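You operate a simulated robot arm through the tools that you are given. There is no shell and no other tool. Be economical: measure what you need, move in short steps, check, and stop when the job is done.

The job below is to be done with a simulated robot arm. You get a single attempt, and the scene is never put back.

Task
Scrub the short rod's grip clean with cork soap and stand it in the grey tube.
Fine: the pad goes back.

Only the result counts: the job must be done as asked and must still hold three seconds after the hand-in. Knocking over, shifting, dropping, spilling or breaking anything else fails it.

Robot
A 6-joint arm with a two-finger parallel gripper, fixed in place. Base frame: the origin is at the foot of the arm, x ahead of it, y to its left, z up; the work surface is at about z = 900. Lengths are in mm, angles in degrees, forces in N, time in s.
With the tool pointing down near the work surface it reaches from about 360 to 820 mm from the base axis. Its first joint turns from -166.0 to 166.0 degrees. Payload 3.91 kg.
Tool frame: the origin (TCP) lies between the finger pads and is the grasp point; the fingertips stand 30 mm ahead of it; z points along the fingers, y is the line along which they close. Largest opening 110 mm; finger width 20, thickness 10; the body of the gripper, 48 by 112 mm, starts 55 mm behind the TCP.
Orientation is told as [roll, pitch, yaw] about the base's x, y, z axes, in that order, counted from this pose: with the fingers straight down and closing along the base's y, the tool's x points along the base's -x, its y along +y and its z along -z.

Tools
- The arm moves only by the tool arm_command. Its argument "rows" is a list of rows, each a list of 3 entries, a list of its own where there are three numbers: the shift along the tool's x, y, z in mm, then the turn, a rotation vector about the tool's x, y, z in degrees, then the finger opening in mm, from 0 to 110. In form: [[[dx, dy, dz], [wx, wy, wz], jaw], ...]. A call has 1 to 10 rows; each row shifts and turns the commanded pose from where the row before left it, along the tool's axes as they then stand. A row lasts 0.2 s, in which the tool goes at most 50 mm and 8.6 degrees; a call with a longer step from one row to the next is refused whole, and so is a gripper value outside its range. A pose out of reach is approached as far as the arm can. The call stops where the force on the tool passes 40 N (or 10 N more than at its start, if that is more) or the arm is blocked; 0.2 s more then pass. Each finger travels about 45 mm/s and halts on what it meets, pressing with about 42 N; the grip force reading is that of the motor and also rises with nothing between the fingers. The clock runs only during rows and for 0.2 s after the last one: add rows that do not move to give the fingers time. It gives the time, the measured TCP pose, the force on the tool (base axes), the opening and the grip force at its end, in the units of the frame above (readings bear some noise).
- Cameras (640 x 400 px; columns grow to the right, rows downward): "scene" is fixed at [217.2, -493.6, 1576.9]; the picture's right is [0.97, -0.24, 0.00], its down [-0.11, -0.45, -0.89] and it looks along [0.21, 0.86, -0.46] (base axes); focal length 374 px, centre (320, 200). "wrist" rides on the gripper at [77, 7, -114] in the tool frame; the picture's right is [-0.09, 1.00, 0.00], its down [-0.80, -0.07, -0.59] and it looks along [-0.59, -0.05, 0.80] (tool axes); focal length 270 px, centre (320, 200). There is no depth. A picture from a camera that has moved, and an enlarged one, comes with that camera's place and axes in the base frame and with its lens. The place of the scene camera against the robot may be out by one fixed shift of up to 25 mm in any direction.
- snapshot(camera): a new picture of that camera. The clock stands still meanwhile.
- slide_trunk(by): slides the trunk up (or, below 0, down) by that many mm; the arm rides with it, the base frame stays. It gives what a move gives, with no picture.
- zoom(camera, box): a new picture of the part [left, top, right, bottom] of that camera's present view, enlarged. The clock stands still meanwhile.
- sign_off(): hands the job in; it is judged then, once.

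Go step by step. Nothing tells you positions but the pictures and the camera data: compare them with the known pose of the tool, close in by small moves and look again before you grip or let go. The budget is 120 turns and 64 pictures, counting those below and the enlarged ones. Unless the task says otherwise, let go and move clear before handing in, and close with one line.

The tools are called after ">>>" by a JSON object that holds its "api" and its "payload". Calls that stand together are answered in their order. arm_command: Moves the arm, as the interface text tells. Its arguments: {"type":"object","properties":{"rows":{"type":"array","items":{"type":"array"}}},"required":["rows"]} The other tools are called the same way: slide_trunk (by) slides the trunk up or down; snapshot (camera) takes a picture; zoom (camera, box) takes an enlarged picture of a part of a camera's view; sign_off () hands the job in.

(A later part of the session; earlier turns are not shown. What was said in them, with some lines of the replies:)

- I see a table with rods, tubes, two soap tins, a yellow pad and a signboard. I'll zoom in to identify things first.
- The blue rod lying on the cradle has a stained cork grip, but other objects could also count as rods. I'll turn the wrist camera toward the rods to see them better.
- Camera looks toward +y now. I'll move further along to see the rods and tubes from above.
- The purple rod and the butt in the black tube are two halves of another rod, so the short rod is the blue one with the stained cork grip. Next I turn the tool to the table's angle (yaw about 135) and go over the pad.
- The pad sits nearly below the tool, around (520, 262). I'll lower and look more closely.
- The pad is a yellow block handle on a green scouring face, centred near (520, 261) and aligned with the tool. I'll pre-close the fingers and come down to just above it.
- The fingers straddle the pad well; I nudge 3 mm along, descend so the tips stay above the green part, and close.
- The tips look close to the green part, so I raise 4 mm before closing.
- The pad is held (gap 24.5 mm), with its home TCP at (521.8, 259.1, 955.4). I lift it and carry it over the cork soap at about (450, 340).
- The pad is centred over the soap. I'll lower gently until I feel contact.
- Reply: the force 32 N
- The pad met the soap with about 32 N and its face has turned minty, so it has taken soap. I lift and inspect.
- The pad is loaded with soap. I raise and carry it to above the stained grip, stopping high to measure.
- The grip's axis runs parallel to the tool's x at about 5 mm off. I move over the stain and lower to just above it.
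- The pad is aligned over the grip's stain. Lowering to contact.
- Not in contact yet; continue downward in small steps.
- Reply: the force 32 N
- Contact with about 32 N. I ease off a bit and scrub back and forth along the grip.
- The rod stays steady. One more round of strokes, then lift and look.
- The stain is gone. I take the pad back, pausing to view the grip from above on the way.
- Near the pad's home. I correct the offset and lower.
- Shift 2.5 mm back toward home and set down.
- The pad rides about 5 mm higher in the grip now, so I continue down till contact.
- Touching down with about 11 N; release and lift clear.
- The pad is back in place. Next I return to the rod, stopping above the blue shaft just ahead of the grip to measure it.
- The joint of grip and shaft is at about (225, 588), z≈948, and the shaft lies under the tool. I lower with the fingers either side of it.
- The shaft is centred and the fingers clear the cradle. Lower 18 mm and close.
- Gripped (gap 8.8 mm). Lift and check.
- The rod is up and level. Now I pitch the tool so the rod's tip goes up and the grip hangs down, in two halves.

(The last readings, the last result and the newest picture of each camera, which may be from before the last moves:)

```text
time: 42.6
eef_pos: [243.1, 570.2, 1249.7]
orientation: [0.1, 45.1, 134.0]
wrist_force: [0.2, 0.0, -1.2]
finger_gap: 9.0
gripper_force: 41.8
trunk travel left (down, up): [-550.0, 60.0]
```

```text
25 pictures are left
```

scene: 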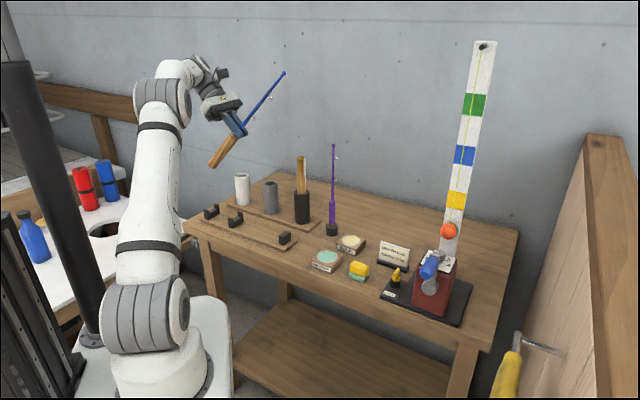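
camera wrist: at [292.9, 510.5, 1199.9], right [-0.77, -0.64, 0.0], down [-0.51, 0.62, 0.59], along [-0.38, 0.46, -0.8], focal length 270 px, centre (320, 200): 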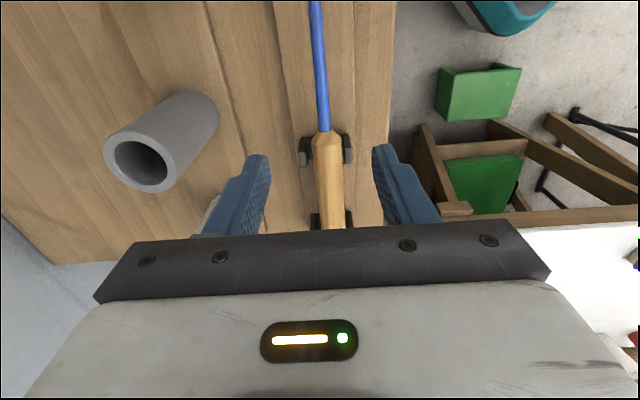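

Going well. Continue the other half.

>>> {"api": "arm_command", "payload": {"rows": [[[0, 0, 0], [0, 7.5, 0], 4], [[0, 0, 0], [0, 7.5, 0], 4], [[0, 0, 0], [0, 7.5, 0], 4], [[0, 0, 0], [0, 7.5, 0], 4], [[0, 0, 0], [0, 7.5, 0], 4], [[0, 0, 0], [0, 7.5, 0], 4], [[0, 0, 0], [0, 0, 0], 4]]}}

>>> {"api": "snapshot", "payload": {"camera": "scene"}}

```text
time: 44.2
eef_pos: [315.9, 464.4, 1171.5]
orientation: [-0.8, 89.1, 134.6]
wrist_force: [-0.8, -0.2, -0.5]
finger_gap: 8.6
gripper_force: 41.9
out of reach, approached as far as the arm can: row 1, 2, 3, 4, 5, 6
trunk travel left (down, up): [-550.0, 60.0]
```

```text
24 pictures are left
```

scene: 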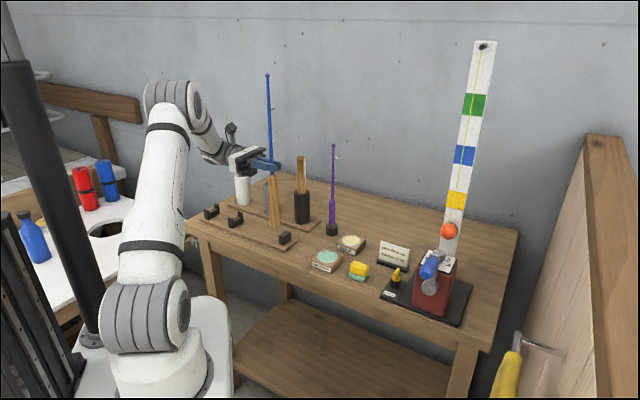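

The arm ran out of reach and drew the tool in to (316, 464, 1171); the rod hangs upright and nothing was touched. I'll turn the tool around the vertical so it points outward, a few degrees at a time.

>>> {"api": "arm_command", "payload": {"rows": [[[0, 0, 0], [0, 0, 0], 4]]}}

>>> {"api": "zoom", "payload": {"camera": "scene", "box": [190, 60, 350, 260]}}

```text
time: 44.6
eef_pos: [316.2, 463.6, 1171.1]
orientation: [-0.1, 89.2, 135.2]
wrist_force: [0.6, -0.4, -1.0]
finger_gap: 8.9
gripper_force: 42.0
trunk travel left (down, up): [-550.0, 60.0]
```

```text
2.00 times, centred on (270, 160) of scene
camera zoom: at [217.2, -493.6, 1576.9], right [0.97, -0.24, 0.0], down [-0.11, -0.45, -0.89], along [0.21, 0.86, -0.46], focal length 748 px, centre (420, 280)
```

zoom: 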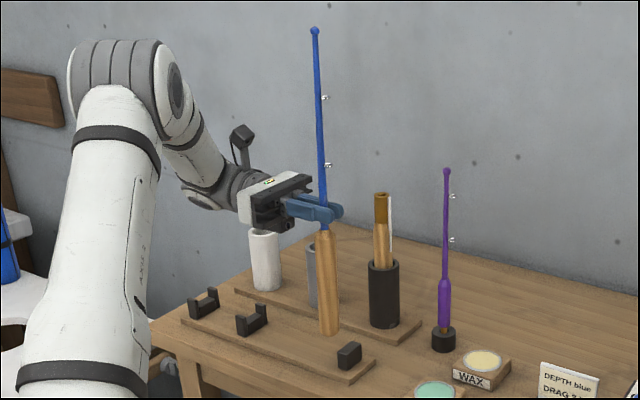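

The commanded pose is now the actual one. The rod's butt is about 190 mm below the TCP. Turning in place about the vertical rod axis.

>>> {"api": "arm_command", "payload": {"rows": [[[0, 0, 0], [6, 0, 0], 4], [[0, 0, 0], [8, 0, 0], 4], [[0, 0, 0], [8, 0, 0], 4], [[0, 0, 0], [8, 0, 0], 4], [[0, 0, 0], [8, 0, 0], 4]]}}

>>> {"api": "snapshot", "payload": {"camera": "scene"}}

```text
time: 45.8
eef_pos: [315.8, 463.4, 1170.8]
orientation: [-51.2, 89.9, 121.0]
wrist_force: [-0.2, 0.3, -2.6]
finger_gap: 9.2
gripper_force: 41.7
trunk travel left (down, up): [-550.0, 60.0]
```

```text
22 pictures are left
```

scene: 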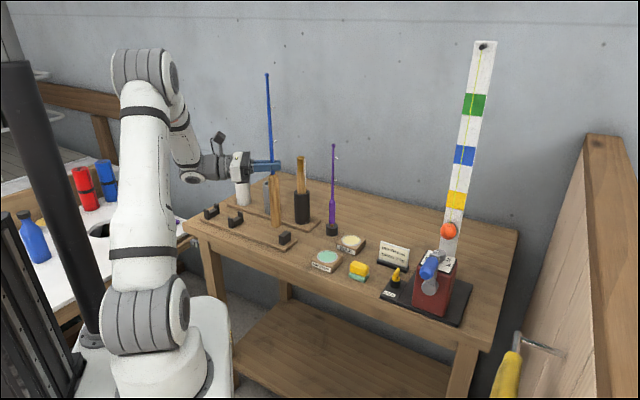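

Good. Continue turning, raising a bit as well.

>>> {"api": "arm_command", "payload": {"rows": [[[10, 0, 0], [8.2, 0, 0], 4], [[10, 0, 0], [8.2, 0, 0], 4], [[10, 0, 0], [8.2, 0, 0], 4], [[10, 0, 0], [8.2, 0, 0], 4], [[10, 0, 0], [8.2, 0, 0], 4], [[10, 0, 0], [8.2, 0, 0], 4], [[10, 0, 0], [8.2, 0, 0], 4], [[0, 0, 0], [0, 0, 0], 4]]}}

>>> {"api": "snapshot", "payload": {"camera": "scene"}}

>>> {"api": "snapshot", "payload": {"camera": "wrist"}}

```text
time: 47.6
eef_pos: [317.3, 463.8, 1240.5]
orientation: [4.2, 90.0, -126.2]
wrist_force: [0.7, 0.2, -1.2]
finger_gap: 8.8
gripper_force: 41.8
trunk travel left (down, up): [-550.0, 60.0]
```

```text
21 pictures are left
```

scene: 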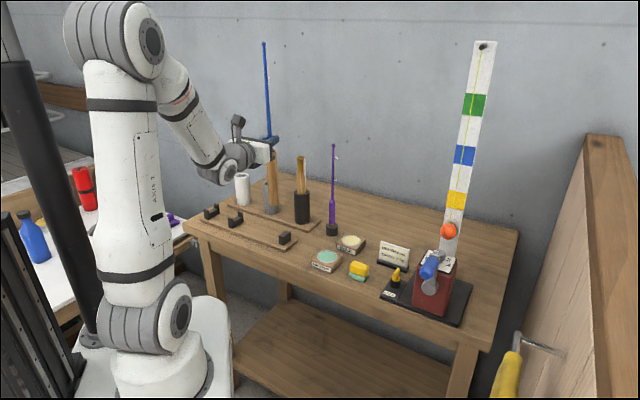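

```text
20 pictures are left
camera wrist: at [246.5, 370.9, 1318.9], right [0.76, -0.65, -0.09], down [-0.44, -0.41, -0.8], along [0.48, 0.65, -0.59], focal length 270 px, centre (320, 200)
```

wrist: 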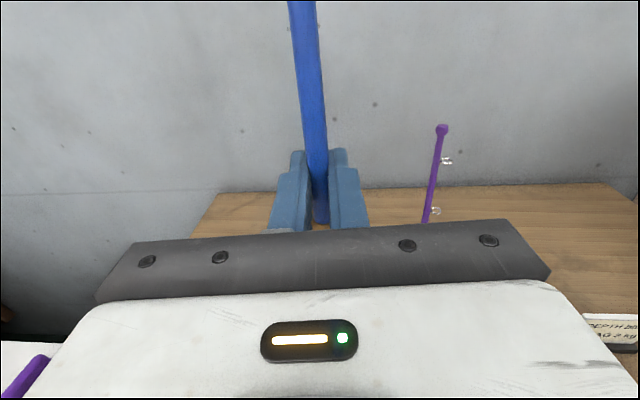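

The tool now points outward (azimuth about 50°). I carry the upright rod over the grey tube at about (333, 672).

>>> {"api": "arm_command", "payload": {"rows": [[[15, 0, 0], [0, 0, 0], 4], [[0, -24.5, 33.8], [0, 0, 0], 4], [[0, -24.5, 33.8], [0, 0, 0], 4], [[0, -24.5, 33.8], [0, 0, 0], 4], [[0, -24.5, 33.8], [0, 0, 0], 4], [[0, -24.5, 33.8], [0, 0, 0], 4], [[0, 0, 0], [0, 0, 0], 4], [[0, 0, 0], [0, 0, 0], 4]]}}

>>> {"api": "zoom", "payload": {"camera": "scene", "box": [220, 120, 330, 230]}}

```text
time: 49.4
eef_pos: [333.0, 671.8, 1255.8]
orientation: [10.2, 90.0, -120.3]
wrist_force: [-0.1, -0.4, -0.1]
finger_gap: 8.6
gripper_force: 41.7
trunk travel left (down, up): [-550.0, 60.0]
```

```text
3.64 times, centred on (275, 175) of scene
camera zoom: at [217.2, -493.6, 1576.9], right [0.97, -0.24, 0.0], down [-0.11, -0.45, -0.89], along [0.21, 0.86, -0.46], focal length 1360 px, centre (484, 291)
```

zoom: 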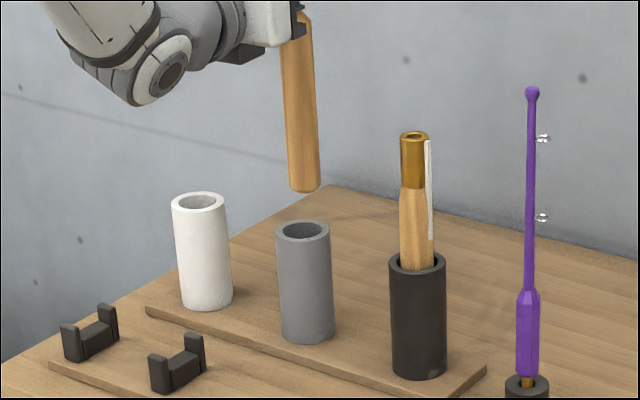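

The rod hangs nearly plumb over the grey tube; the butt is a few mm off. I correct by (−2.7, −4) mm in tool y, z and lower until just above the rim.

>>> {"api": "arm_command", "payload": {"rows": [[[0, -2.7, -4], [0, 0, 0], 4], [[-20, 0, 0], [0, 0, 0], 4], [[-14, 0, 0], [0, 0, 0], 4], [[0, 0, 0], [0, 0, 0], 4]]}}

>>> {"api": "zoom", "payload": {"camera": "scene", "box": [240, 150, 310, 220]}}

```text
time: 50.4
eef_pos: [328.3, 671.2, 1221.9]
orientation: [-104.6, 90.0, 124.8]
wrist_force: [1.0, -0.7, -0.5]
finger_gap: 8.9
gripper_force: 41.7
trunk travel left (down, up): [-550.0, 60.0]
```

```text
5.71 times, centred on (275, 185) of scene
camera zoom: at [217.2, -493.6, 1576.9], right [0.97, -0.24, 0.0], down [-0.11, -0.45, -0.89], along [0.21, 0.86, -0.46], focal length 2137 px, centre (577, 286)
```

zoom: 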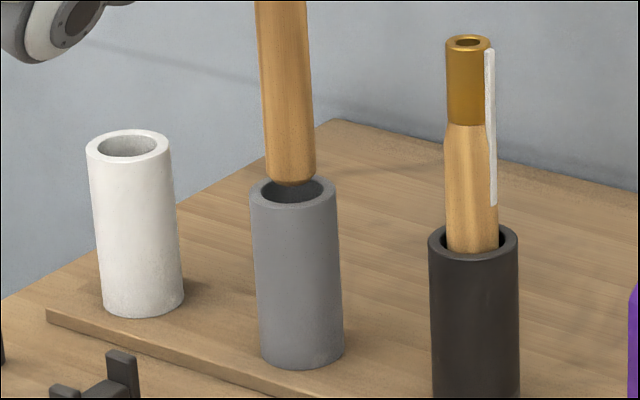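

Column is matched. I lower a bit more and look again.

>>> {"api": "arm_command", "payload": {"rows": [[[-4, 0, 0], [0, 0, 0], 4], [[-4, 0, 0], [0, 0, 0], 4], [[0, 0, 0], [0, 0, 0], 4]]}}

>>> {"api": "zoom", "payload": {"camera": "scene", "box": [250, 160, 295, 200]}}

```text
time: 51.2
eef_pos: [328.5, 671.2, 1212.7]
orientation: [49.4, 89.9, -81.1]
wrist_force: [0.0, 0.7, -0.6]
finger_gap: 8.7
gripper_force: 41.6
trunk travel left (down, up): [-550.0, 60.0]
```

```text
10.00 times, centred on (272, 180) of scene
camera zoom: at [217.2, -493.6, 1576.9], right [0.97, -0.24, 0.0], down [-0.11, -0.45, -0.89], along [0.21, 0.86, -0.46], focal length 3739 px, centre (795, 400)
```

zoom: 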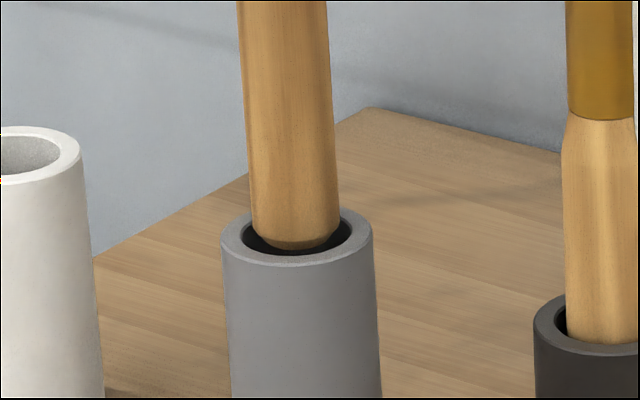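

The butt sits within the opening. I lower a little further, watching the force.

>>> {"api": "arm_command", "payload": {"rows": [[[-4, 0, 0], [0, 0, 0], 4], [[-4, 0.7, 0], [0, 0, 0], 4], [[0, 0, 0], [0, 0, 0], 4]]}}

>>> {"api": "zoom", "payload": {"camera": "scene", "box": [250, 160, 295, 200]}}

```text
time: 52.0
eef_pos: [330.2, 669.9, 1204.5]
orientation: [29.2, 90.1, -101.2]
wrist_force: [-0.1, -0.4, -1.2]
finger_gap: 8.7
gripper_force: 42.3
trunk travel left (down, up): [-550.0, 60.0]
```

```text
10.00 times, centred on (272, 180) of scene
camera zoom: at [217.2, -493.6, 1576.9], right [0.97, -0.24, 0.0], down [-0.11, -0.45, -0.89], along [0.21, 0.86, -0.46], focal length 3739 px, centre (795, 400)
```

zoom: 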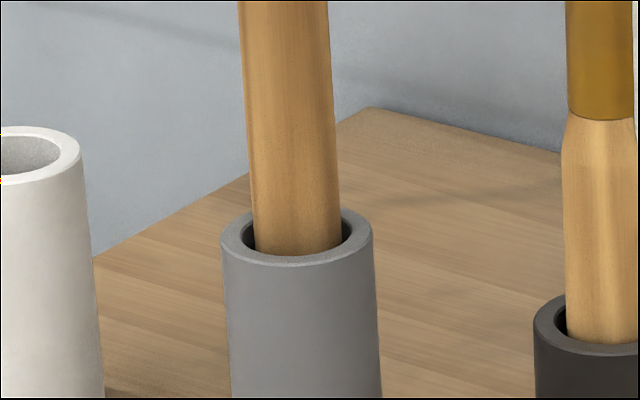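

The butt is inside the tube. Continue down slowly.

>>> {"api": "arm_command", "payload": {"rows": [[[-8, 0.5, 0], [0, 0, 0], 4], [[-8, 0, 0], [0, 0, 0], 4], [[-8, 0, 0], [0, 0, 0], 4], [[-8, 0, 0], [0, 0, 0], 4], [[-8, 0, 0], [0, 0, 0], 4]]}}

>>> {"api": "zoom", "payload": {"camera": "scene", "box": [230, 110, 310, 220]}}

```text
time: 53.2
eef_pos: [328.7, 670.3, 1165.3]
orientation: [10.1, 90.0, -120.5]
wrist_force: [-2.2, -1.6, -1.1]
finger_gap: 8.7
gripper_force: 41.8
trunk travel left (down, up): [-550.0, 60.0]
```

```text
3.64 times, centred on (270, 165) of scene
camera zoom: at [217.2, -493.6, 1576.9], right [0.97, -0.24, 0.0], down [-0.11, -0.45, -0.89], along [0.21, 0.86, -0.46], focal length 1360 px, centre (502, 327)
```

zoom: 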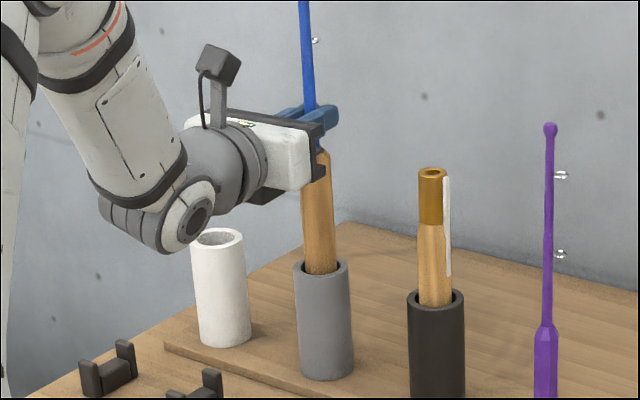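

Slight side contact appears; I back off 1.5 mm and continue lowering.

>>> {"api": "arm_command", "payload": {"rows": [[[0, 0, -1.5], [0, 0, 0], 4], [[-8, 0, 0], [0, 0, 0], 4], [[-8, 0, 0], [0, 0, 0], 4], [[-8, 0, 0], [0, 0, 0], 4], [[-6, 0, 0], [0, 0, 0], 4]]}}

```text
time: 54.4
eef_pos: [328.0, 669.2, 1135.3]
orientation: [-128.9, 90.0, 100.5]
wrist_force: [0.5, 0.4, -0.9]
finger_gap: 8.7
gripper_force: 41.7
trunk travel left (down, up): [-550.0, 60.0]
```

>>> {"api": "arm_command", "payload": {"rows": [[[-6, 0, 0], [0, 0, 0], 4], [[-5, 0, 0], [0, 0, 0], 4], [[-4, 0, 0], [0, 0, 0], 4], [[0, 0, 0], [0, 0, 0], 4]]}}

>>> {"api": "zoom", "payload": {"camera": "scene", "box": [230, 110, 310, 220]}}

```text
time: 55.4
eef_pos: [328.1, 668.9, 1120.5]
orientation: [52.1, 90.0, -78.3]
wrist_force: [0.8, -0.6, -1.8]
finger_gap: 8.8
gripper_force: 42.0
trunk travel left (down, up): [-550.0, 60.0]
```

```text
3.64 times, centred on (270, 165) of scene
camera zoom: at [217.2, -493.6, 1576.9], right [0.97, -0.24, 0.0], down [-0.11, -0.45, -0.89], along [0.21, 0.86, -0.46], focal length 1360 px, centre (502, 327)
```

zoom: 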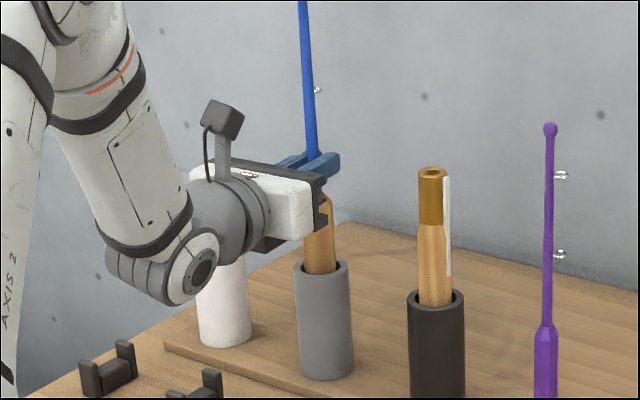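

Still free. Continue down in small steps.

>>> {"api": "arm_command", "payload": {"rows": [[[-3, 0, 0], [0, 0, 0], 4], [[-3, 0, 0], [0, 0, 0], 4], [[-3, 0, 0], [0, 0, 0], 4], [[-2, 0, 0], [0, 0, 0], 4], [[0, 0, 0], [0, 0, 0], 4]]}}

```text
time: 56.6
eef_pos: [328.6, 669.4, 1110.1]
orientation: [-45.7, 90.0, -176.3]
wrist_force: [0.6, 0.3, -1.5]
finger_gap: 8.7
gripper_force: 42.1
trunk travel left (down, up): [-550.0, 60.0]
```

>>> {"api": "arm_command", "payload": {"rows": [[[-2, 0, 0], [0, 0, 0], 4], [[-2, 0, 0], [0, 0, 0], 4], [[-2, 0, 0], [0, 0, 0], 4], [[-2, 0, 0], [0, 0, 0], 4], [[0, 0, 0], [0, 0, 0], 4]]}}

```text
time: 57.8
eef_pos: [326.7, 667.4, 1107.0]
orientation: [-165.9, 89.5, 63.7]
wrist_force: [1.8, 1.4, 25.7]
finger_gap: 8.7
gripper_force: 41.9
trunk travel left (down, up): [-550.0, 60.0]
```

The rod has reached the tube's floor (26 N). I ease up 3 mm to unload and look before releasing.

>>> {"api": "arm_command", "payload": {"rows": [[[3, 0, 0], [0, 0, 0], 4], [[0, 0, 0], [0, 0, 0], 4]]}}

>>> {"api": "zoom", "payload": {"camera": "scene", "box": [230, 110, 310, 220]}}

>>> {"api": "snapshot", "payload": {"camera": "wrist"}}

```text
time: 58.4
eef_pos: [326.6, 668.4, 1107.1]
orientation: [-165.0, 89.8, 64.5]
wrist_force: [4.1, 4.3, 22.6]
finger_gap: 8.5
gripper_force: 42.6
trunk travel left (down, up): [-550.0, 60.0]
```

```text
3.64 times, centred on (270, 165) of scene
camera zoom: at [217.2, -493.6, 1576.9], right [0.97, -0.24, 0.0], down [-0.11, -0.45, -0.89], along [0.21, 0.86, -0.46], focal length 1360 px, centre (502, 327)
```

zoom: 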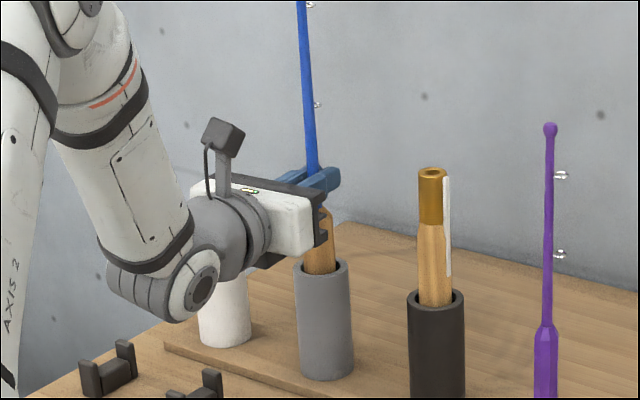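

```text
12 pictures are left
camera wrist: at [257.7, 575.2, 1184.9], right [0.76, -0.65, -0.09], down [-0.44, -0.4, -0.8], along [0.48, 0.65, -0.59], focal length 270 px, centre (320, 200)
```

wrist: 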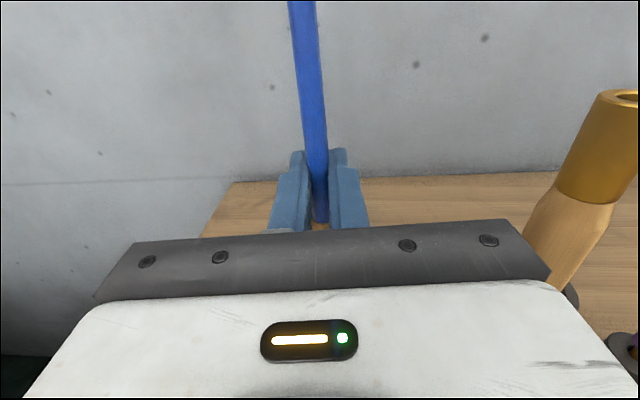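

Still pressing 23 N; raise a little more.

>>> {"api": "arm_command", "payload": {"rows": [[[2, 0, 0], [0, 0, 0], 4], [[0, 0, 0], [0, 0, 0], 4]]}}

```text
time: 59.0
eef_pos: [326.8, 667.4, 1106.9]
orientation: [15.2, 90.0, -115.5]
wrist_force: [3.0, 3.7, 14.9]
finger_gap: 8.9
gripper_force: 41.9
trunk travel left (down, up): [-550.0, 60.0]
```

>>> {"api": "arm_command", "payload": {"rows": [[[2, 0, 0], [0, 0, 0], 4], [[0, 0, 0], [0, 0, 0], 4]]}}

```text
time: 59.6
eef_pos: [327.3, 667.1, 1106.4]
orientation: [15.4, 89.8, -115.0]
wrist_force: [0.3, 0.4, 2.1]
finger_gap: 8.8
gripper_force: 42.6
trunk travel left (down, up): [-550.0, 60.0]
```

Unloaded (about 2 N). Release gradually.

>>> {"api": "arm_command", "payload": {"rows": [[[0, 0, 0], [0, 0, 0], 10], [[0, 0, 0], [0, 0, 0], 12], [[0, 0, 0], [0, 0, 0], 16], [[0, 0, 0], [0, 0, 0], 22], [[0, 0, 0], [0, 0, 0], 30], [[0, 0, 0], [0, 0, 0], 40], [[0, 0, 0], [0, 0, 0], 50], [[0, 0, 0], [0, 0, 0], 60], [[0, 0, 0], [0, 0, 0], 70]]}}

>>> {"api": "zoom", "payload": {"camera": "scene", "box": [210, 60, 330, 220]}}

>>> {"api": "snapshot", "payload": {"camera": "wrist"}}

```text
time: 61.6
eef_pos: [327.9, 668.4, 1108.8]
orientation: [38.5, 90.0, -91.8]
wrist_force: [0.1, 0.3, -0.1]
finger_gap: 69.9
gripper_force: 0.1
trunk travel left (down, up): [-550.0, 60.0]
```

```text
2.50 times, centred on (270, 140) of scene
camera zoom: at [217.2, -493.6, 1576.9], right [0.97, -0.24, 0.0], down [-0.11, -0.45, -0.89], along [0.21, 0.86, -0.46], focal length 935 px, centre (445, 350)
```

zoom: 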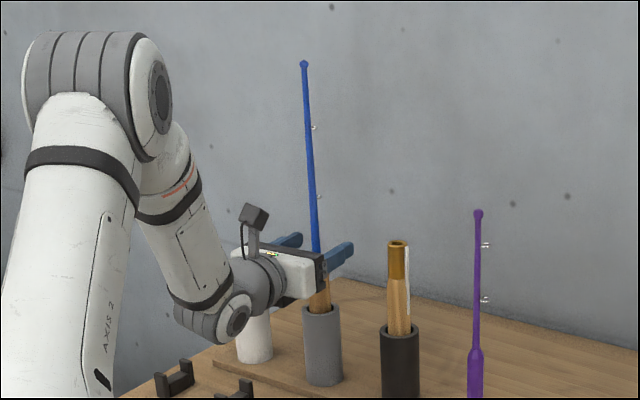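

```text
10 pictures are left
camera wrist: at [258.3, 576.4, 1187.3], right [0.76, -0.65, -0.09], down [-0.44, -0.41, -0.8], along [0.48, 0.65, -0.59], focal length 270 px, centre (320, 200)
```

wrist: 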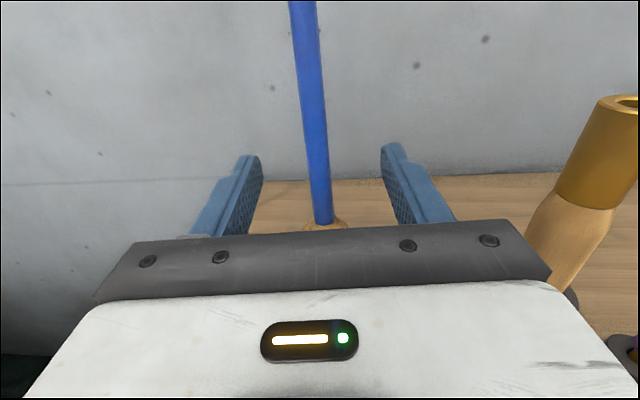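

The rod stands free, upright and between the open fingers. I retreat straight back along the tool axis.

>>> {"api": "arm_command", "payload": {"rows": [[[0, 0, -20], [0, 0, 0], 70], [[0, 0, -25], [0, 0, 0], 70], [[0, 0, -30], [0, 0, 0], 70], [[0, 0, -30], [0, 0, 0], 70], [[0, 0, -20], [0, 0, 0], 70]]}}

>>> {"api": "zoom", "payload": {"camera": "scene", "box": [190, 60, 350, 260]}}

>>> {"api": "snapshot", "payload": {"camera": "wrist"}}

```text
time: 62.8
eef_pos: [247.8, 571.4, 1108.7]
orientation: [-150.0, 90.0, 79.5]
wrist_force: [0.7, -0.1, 0.1]
finger_gap: 69.9
gripper_force: 0.1
trunk travel left (down, up): [-550.0, 60.0]
```

```text
2.00 times, centred on (270, 160) of scene
camera zoom: at [217.2, -493.6, 1576.9], right [0.97, -0.24, 0.0], down [-0.11, -0.45, -0.89], along [0.21, 0.86, -0.46], focal length 748 px, centre (420, 280)
```

zoom: 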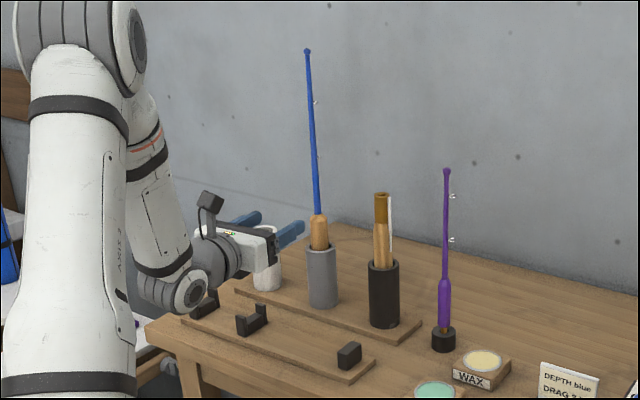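

```text
8 pictures are left
camera wrist: at [178.1, 479.5, 1186.7], right [0.76, -0.65, -0.09], down [-0.44, -0.41, -0.8], along [0.48, 0.65, -0.59], focal length 270 px, centre (320, 200)
```

wrist: 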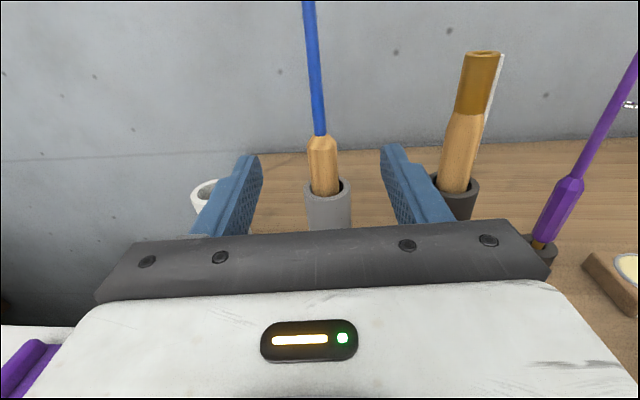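

The rod stands in the grey tube and the arm is clear. I check the grip for any leftover dirt and the overall scene.

>>> {"api": "zoom", "payload": {"camera": "wrist", "box": [280, 110, 370, 240]}}

>>> {"api": "snapshot", "payload": {"camera": "scene"}}

```text
3.08 times, centred on (325, 175) of wrist
camera zoom: at [178.1, 479.5, 1186.7], right [0.76, -0.65, -0.09], down [-0.44, -0.41, -0.8], along [0.48, 0.65, -0.59], focal length 832 px, centre (305, 277)
```

zoom: 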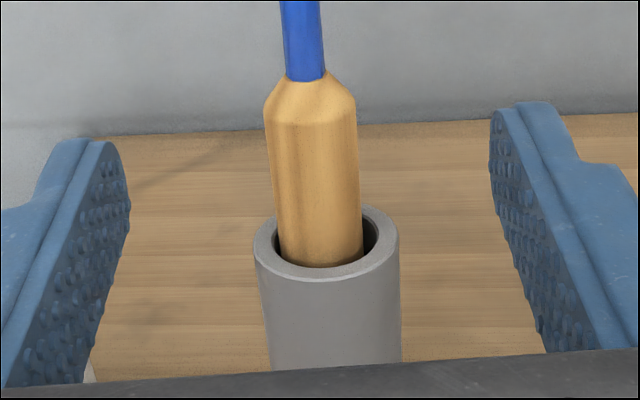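

```text
6 pictures are left
```

scene: 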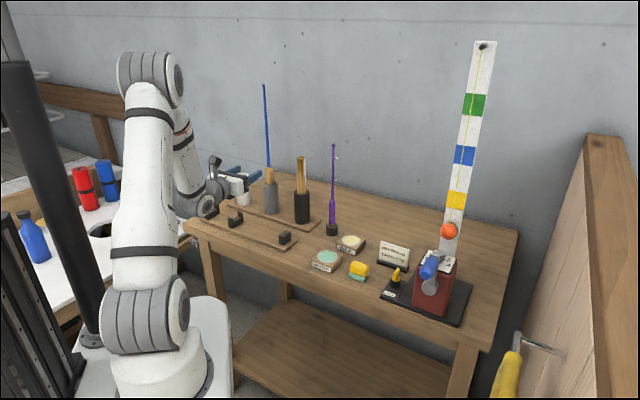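

The grip is clean, the rod stands in the grey tube, the pad is back, and nothing else has moved. Handing in.

>>> {"api": "sign_off", "payload": {}}

```text
The job is handed in.
```

I scrubbed the short blue rod's cork grip with cork soap until no stain showed, put the pad back, and stood the rod grip-down in the grey tube.
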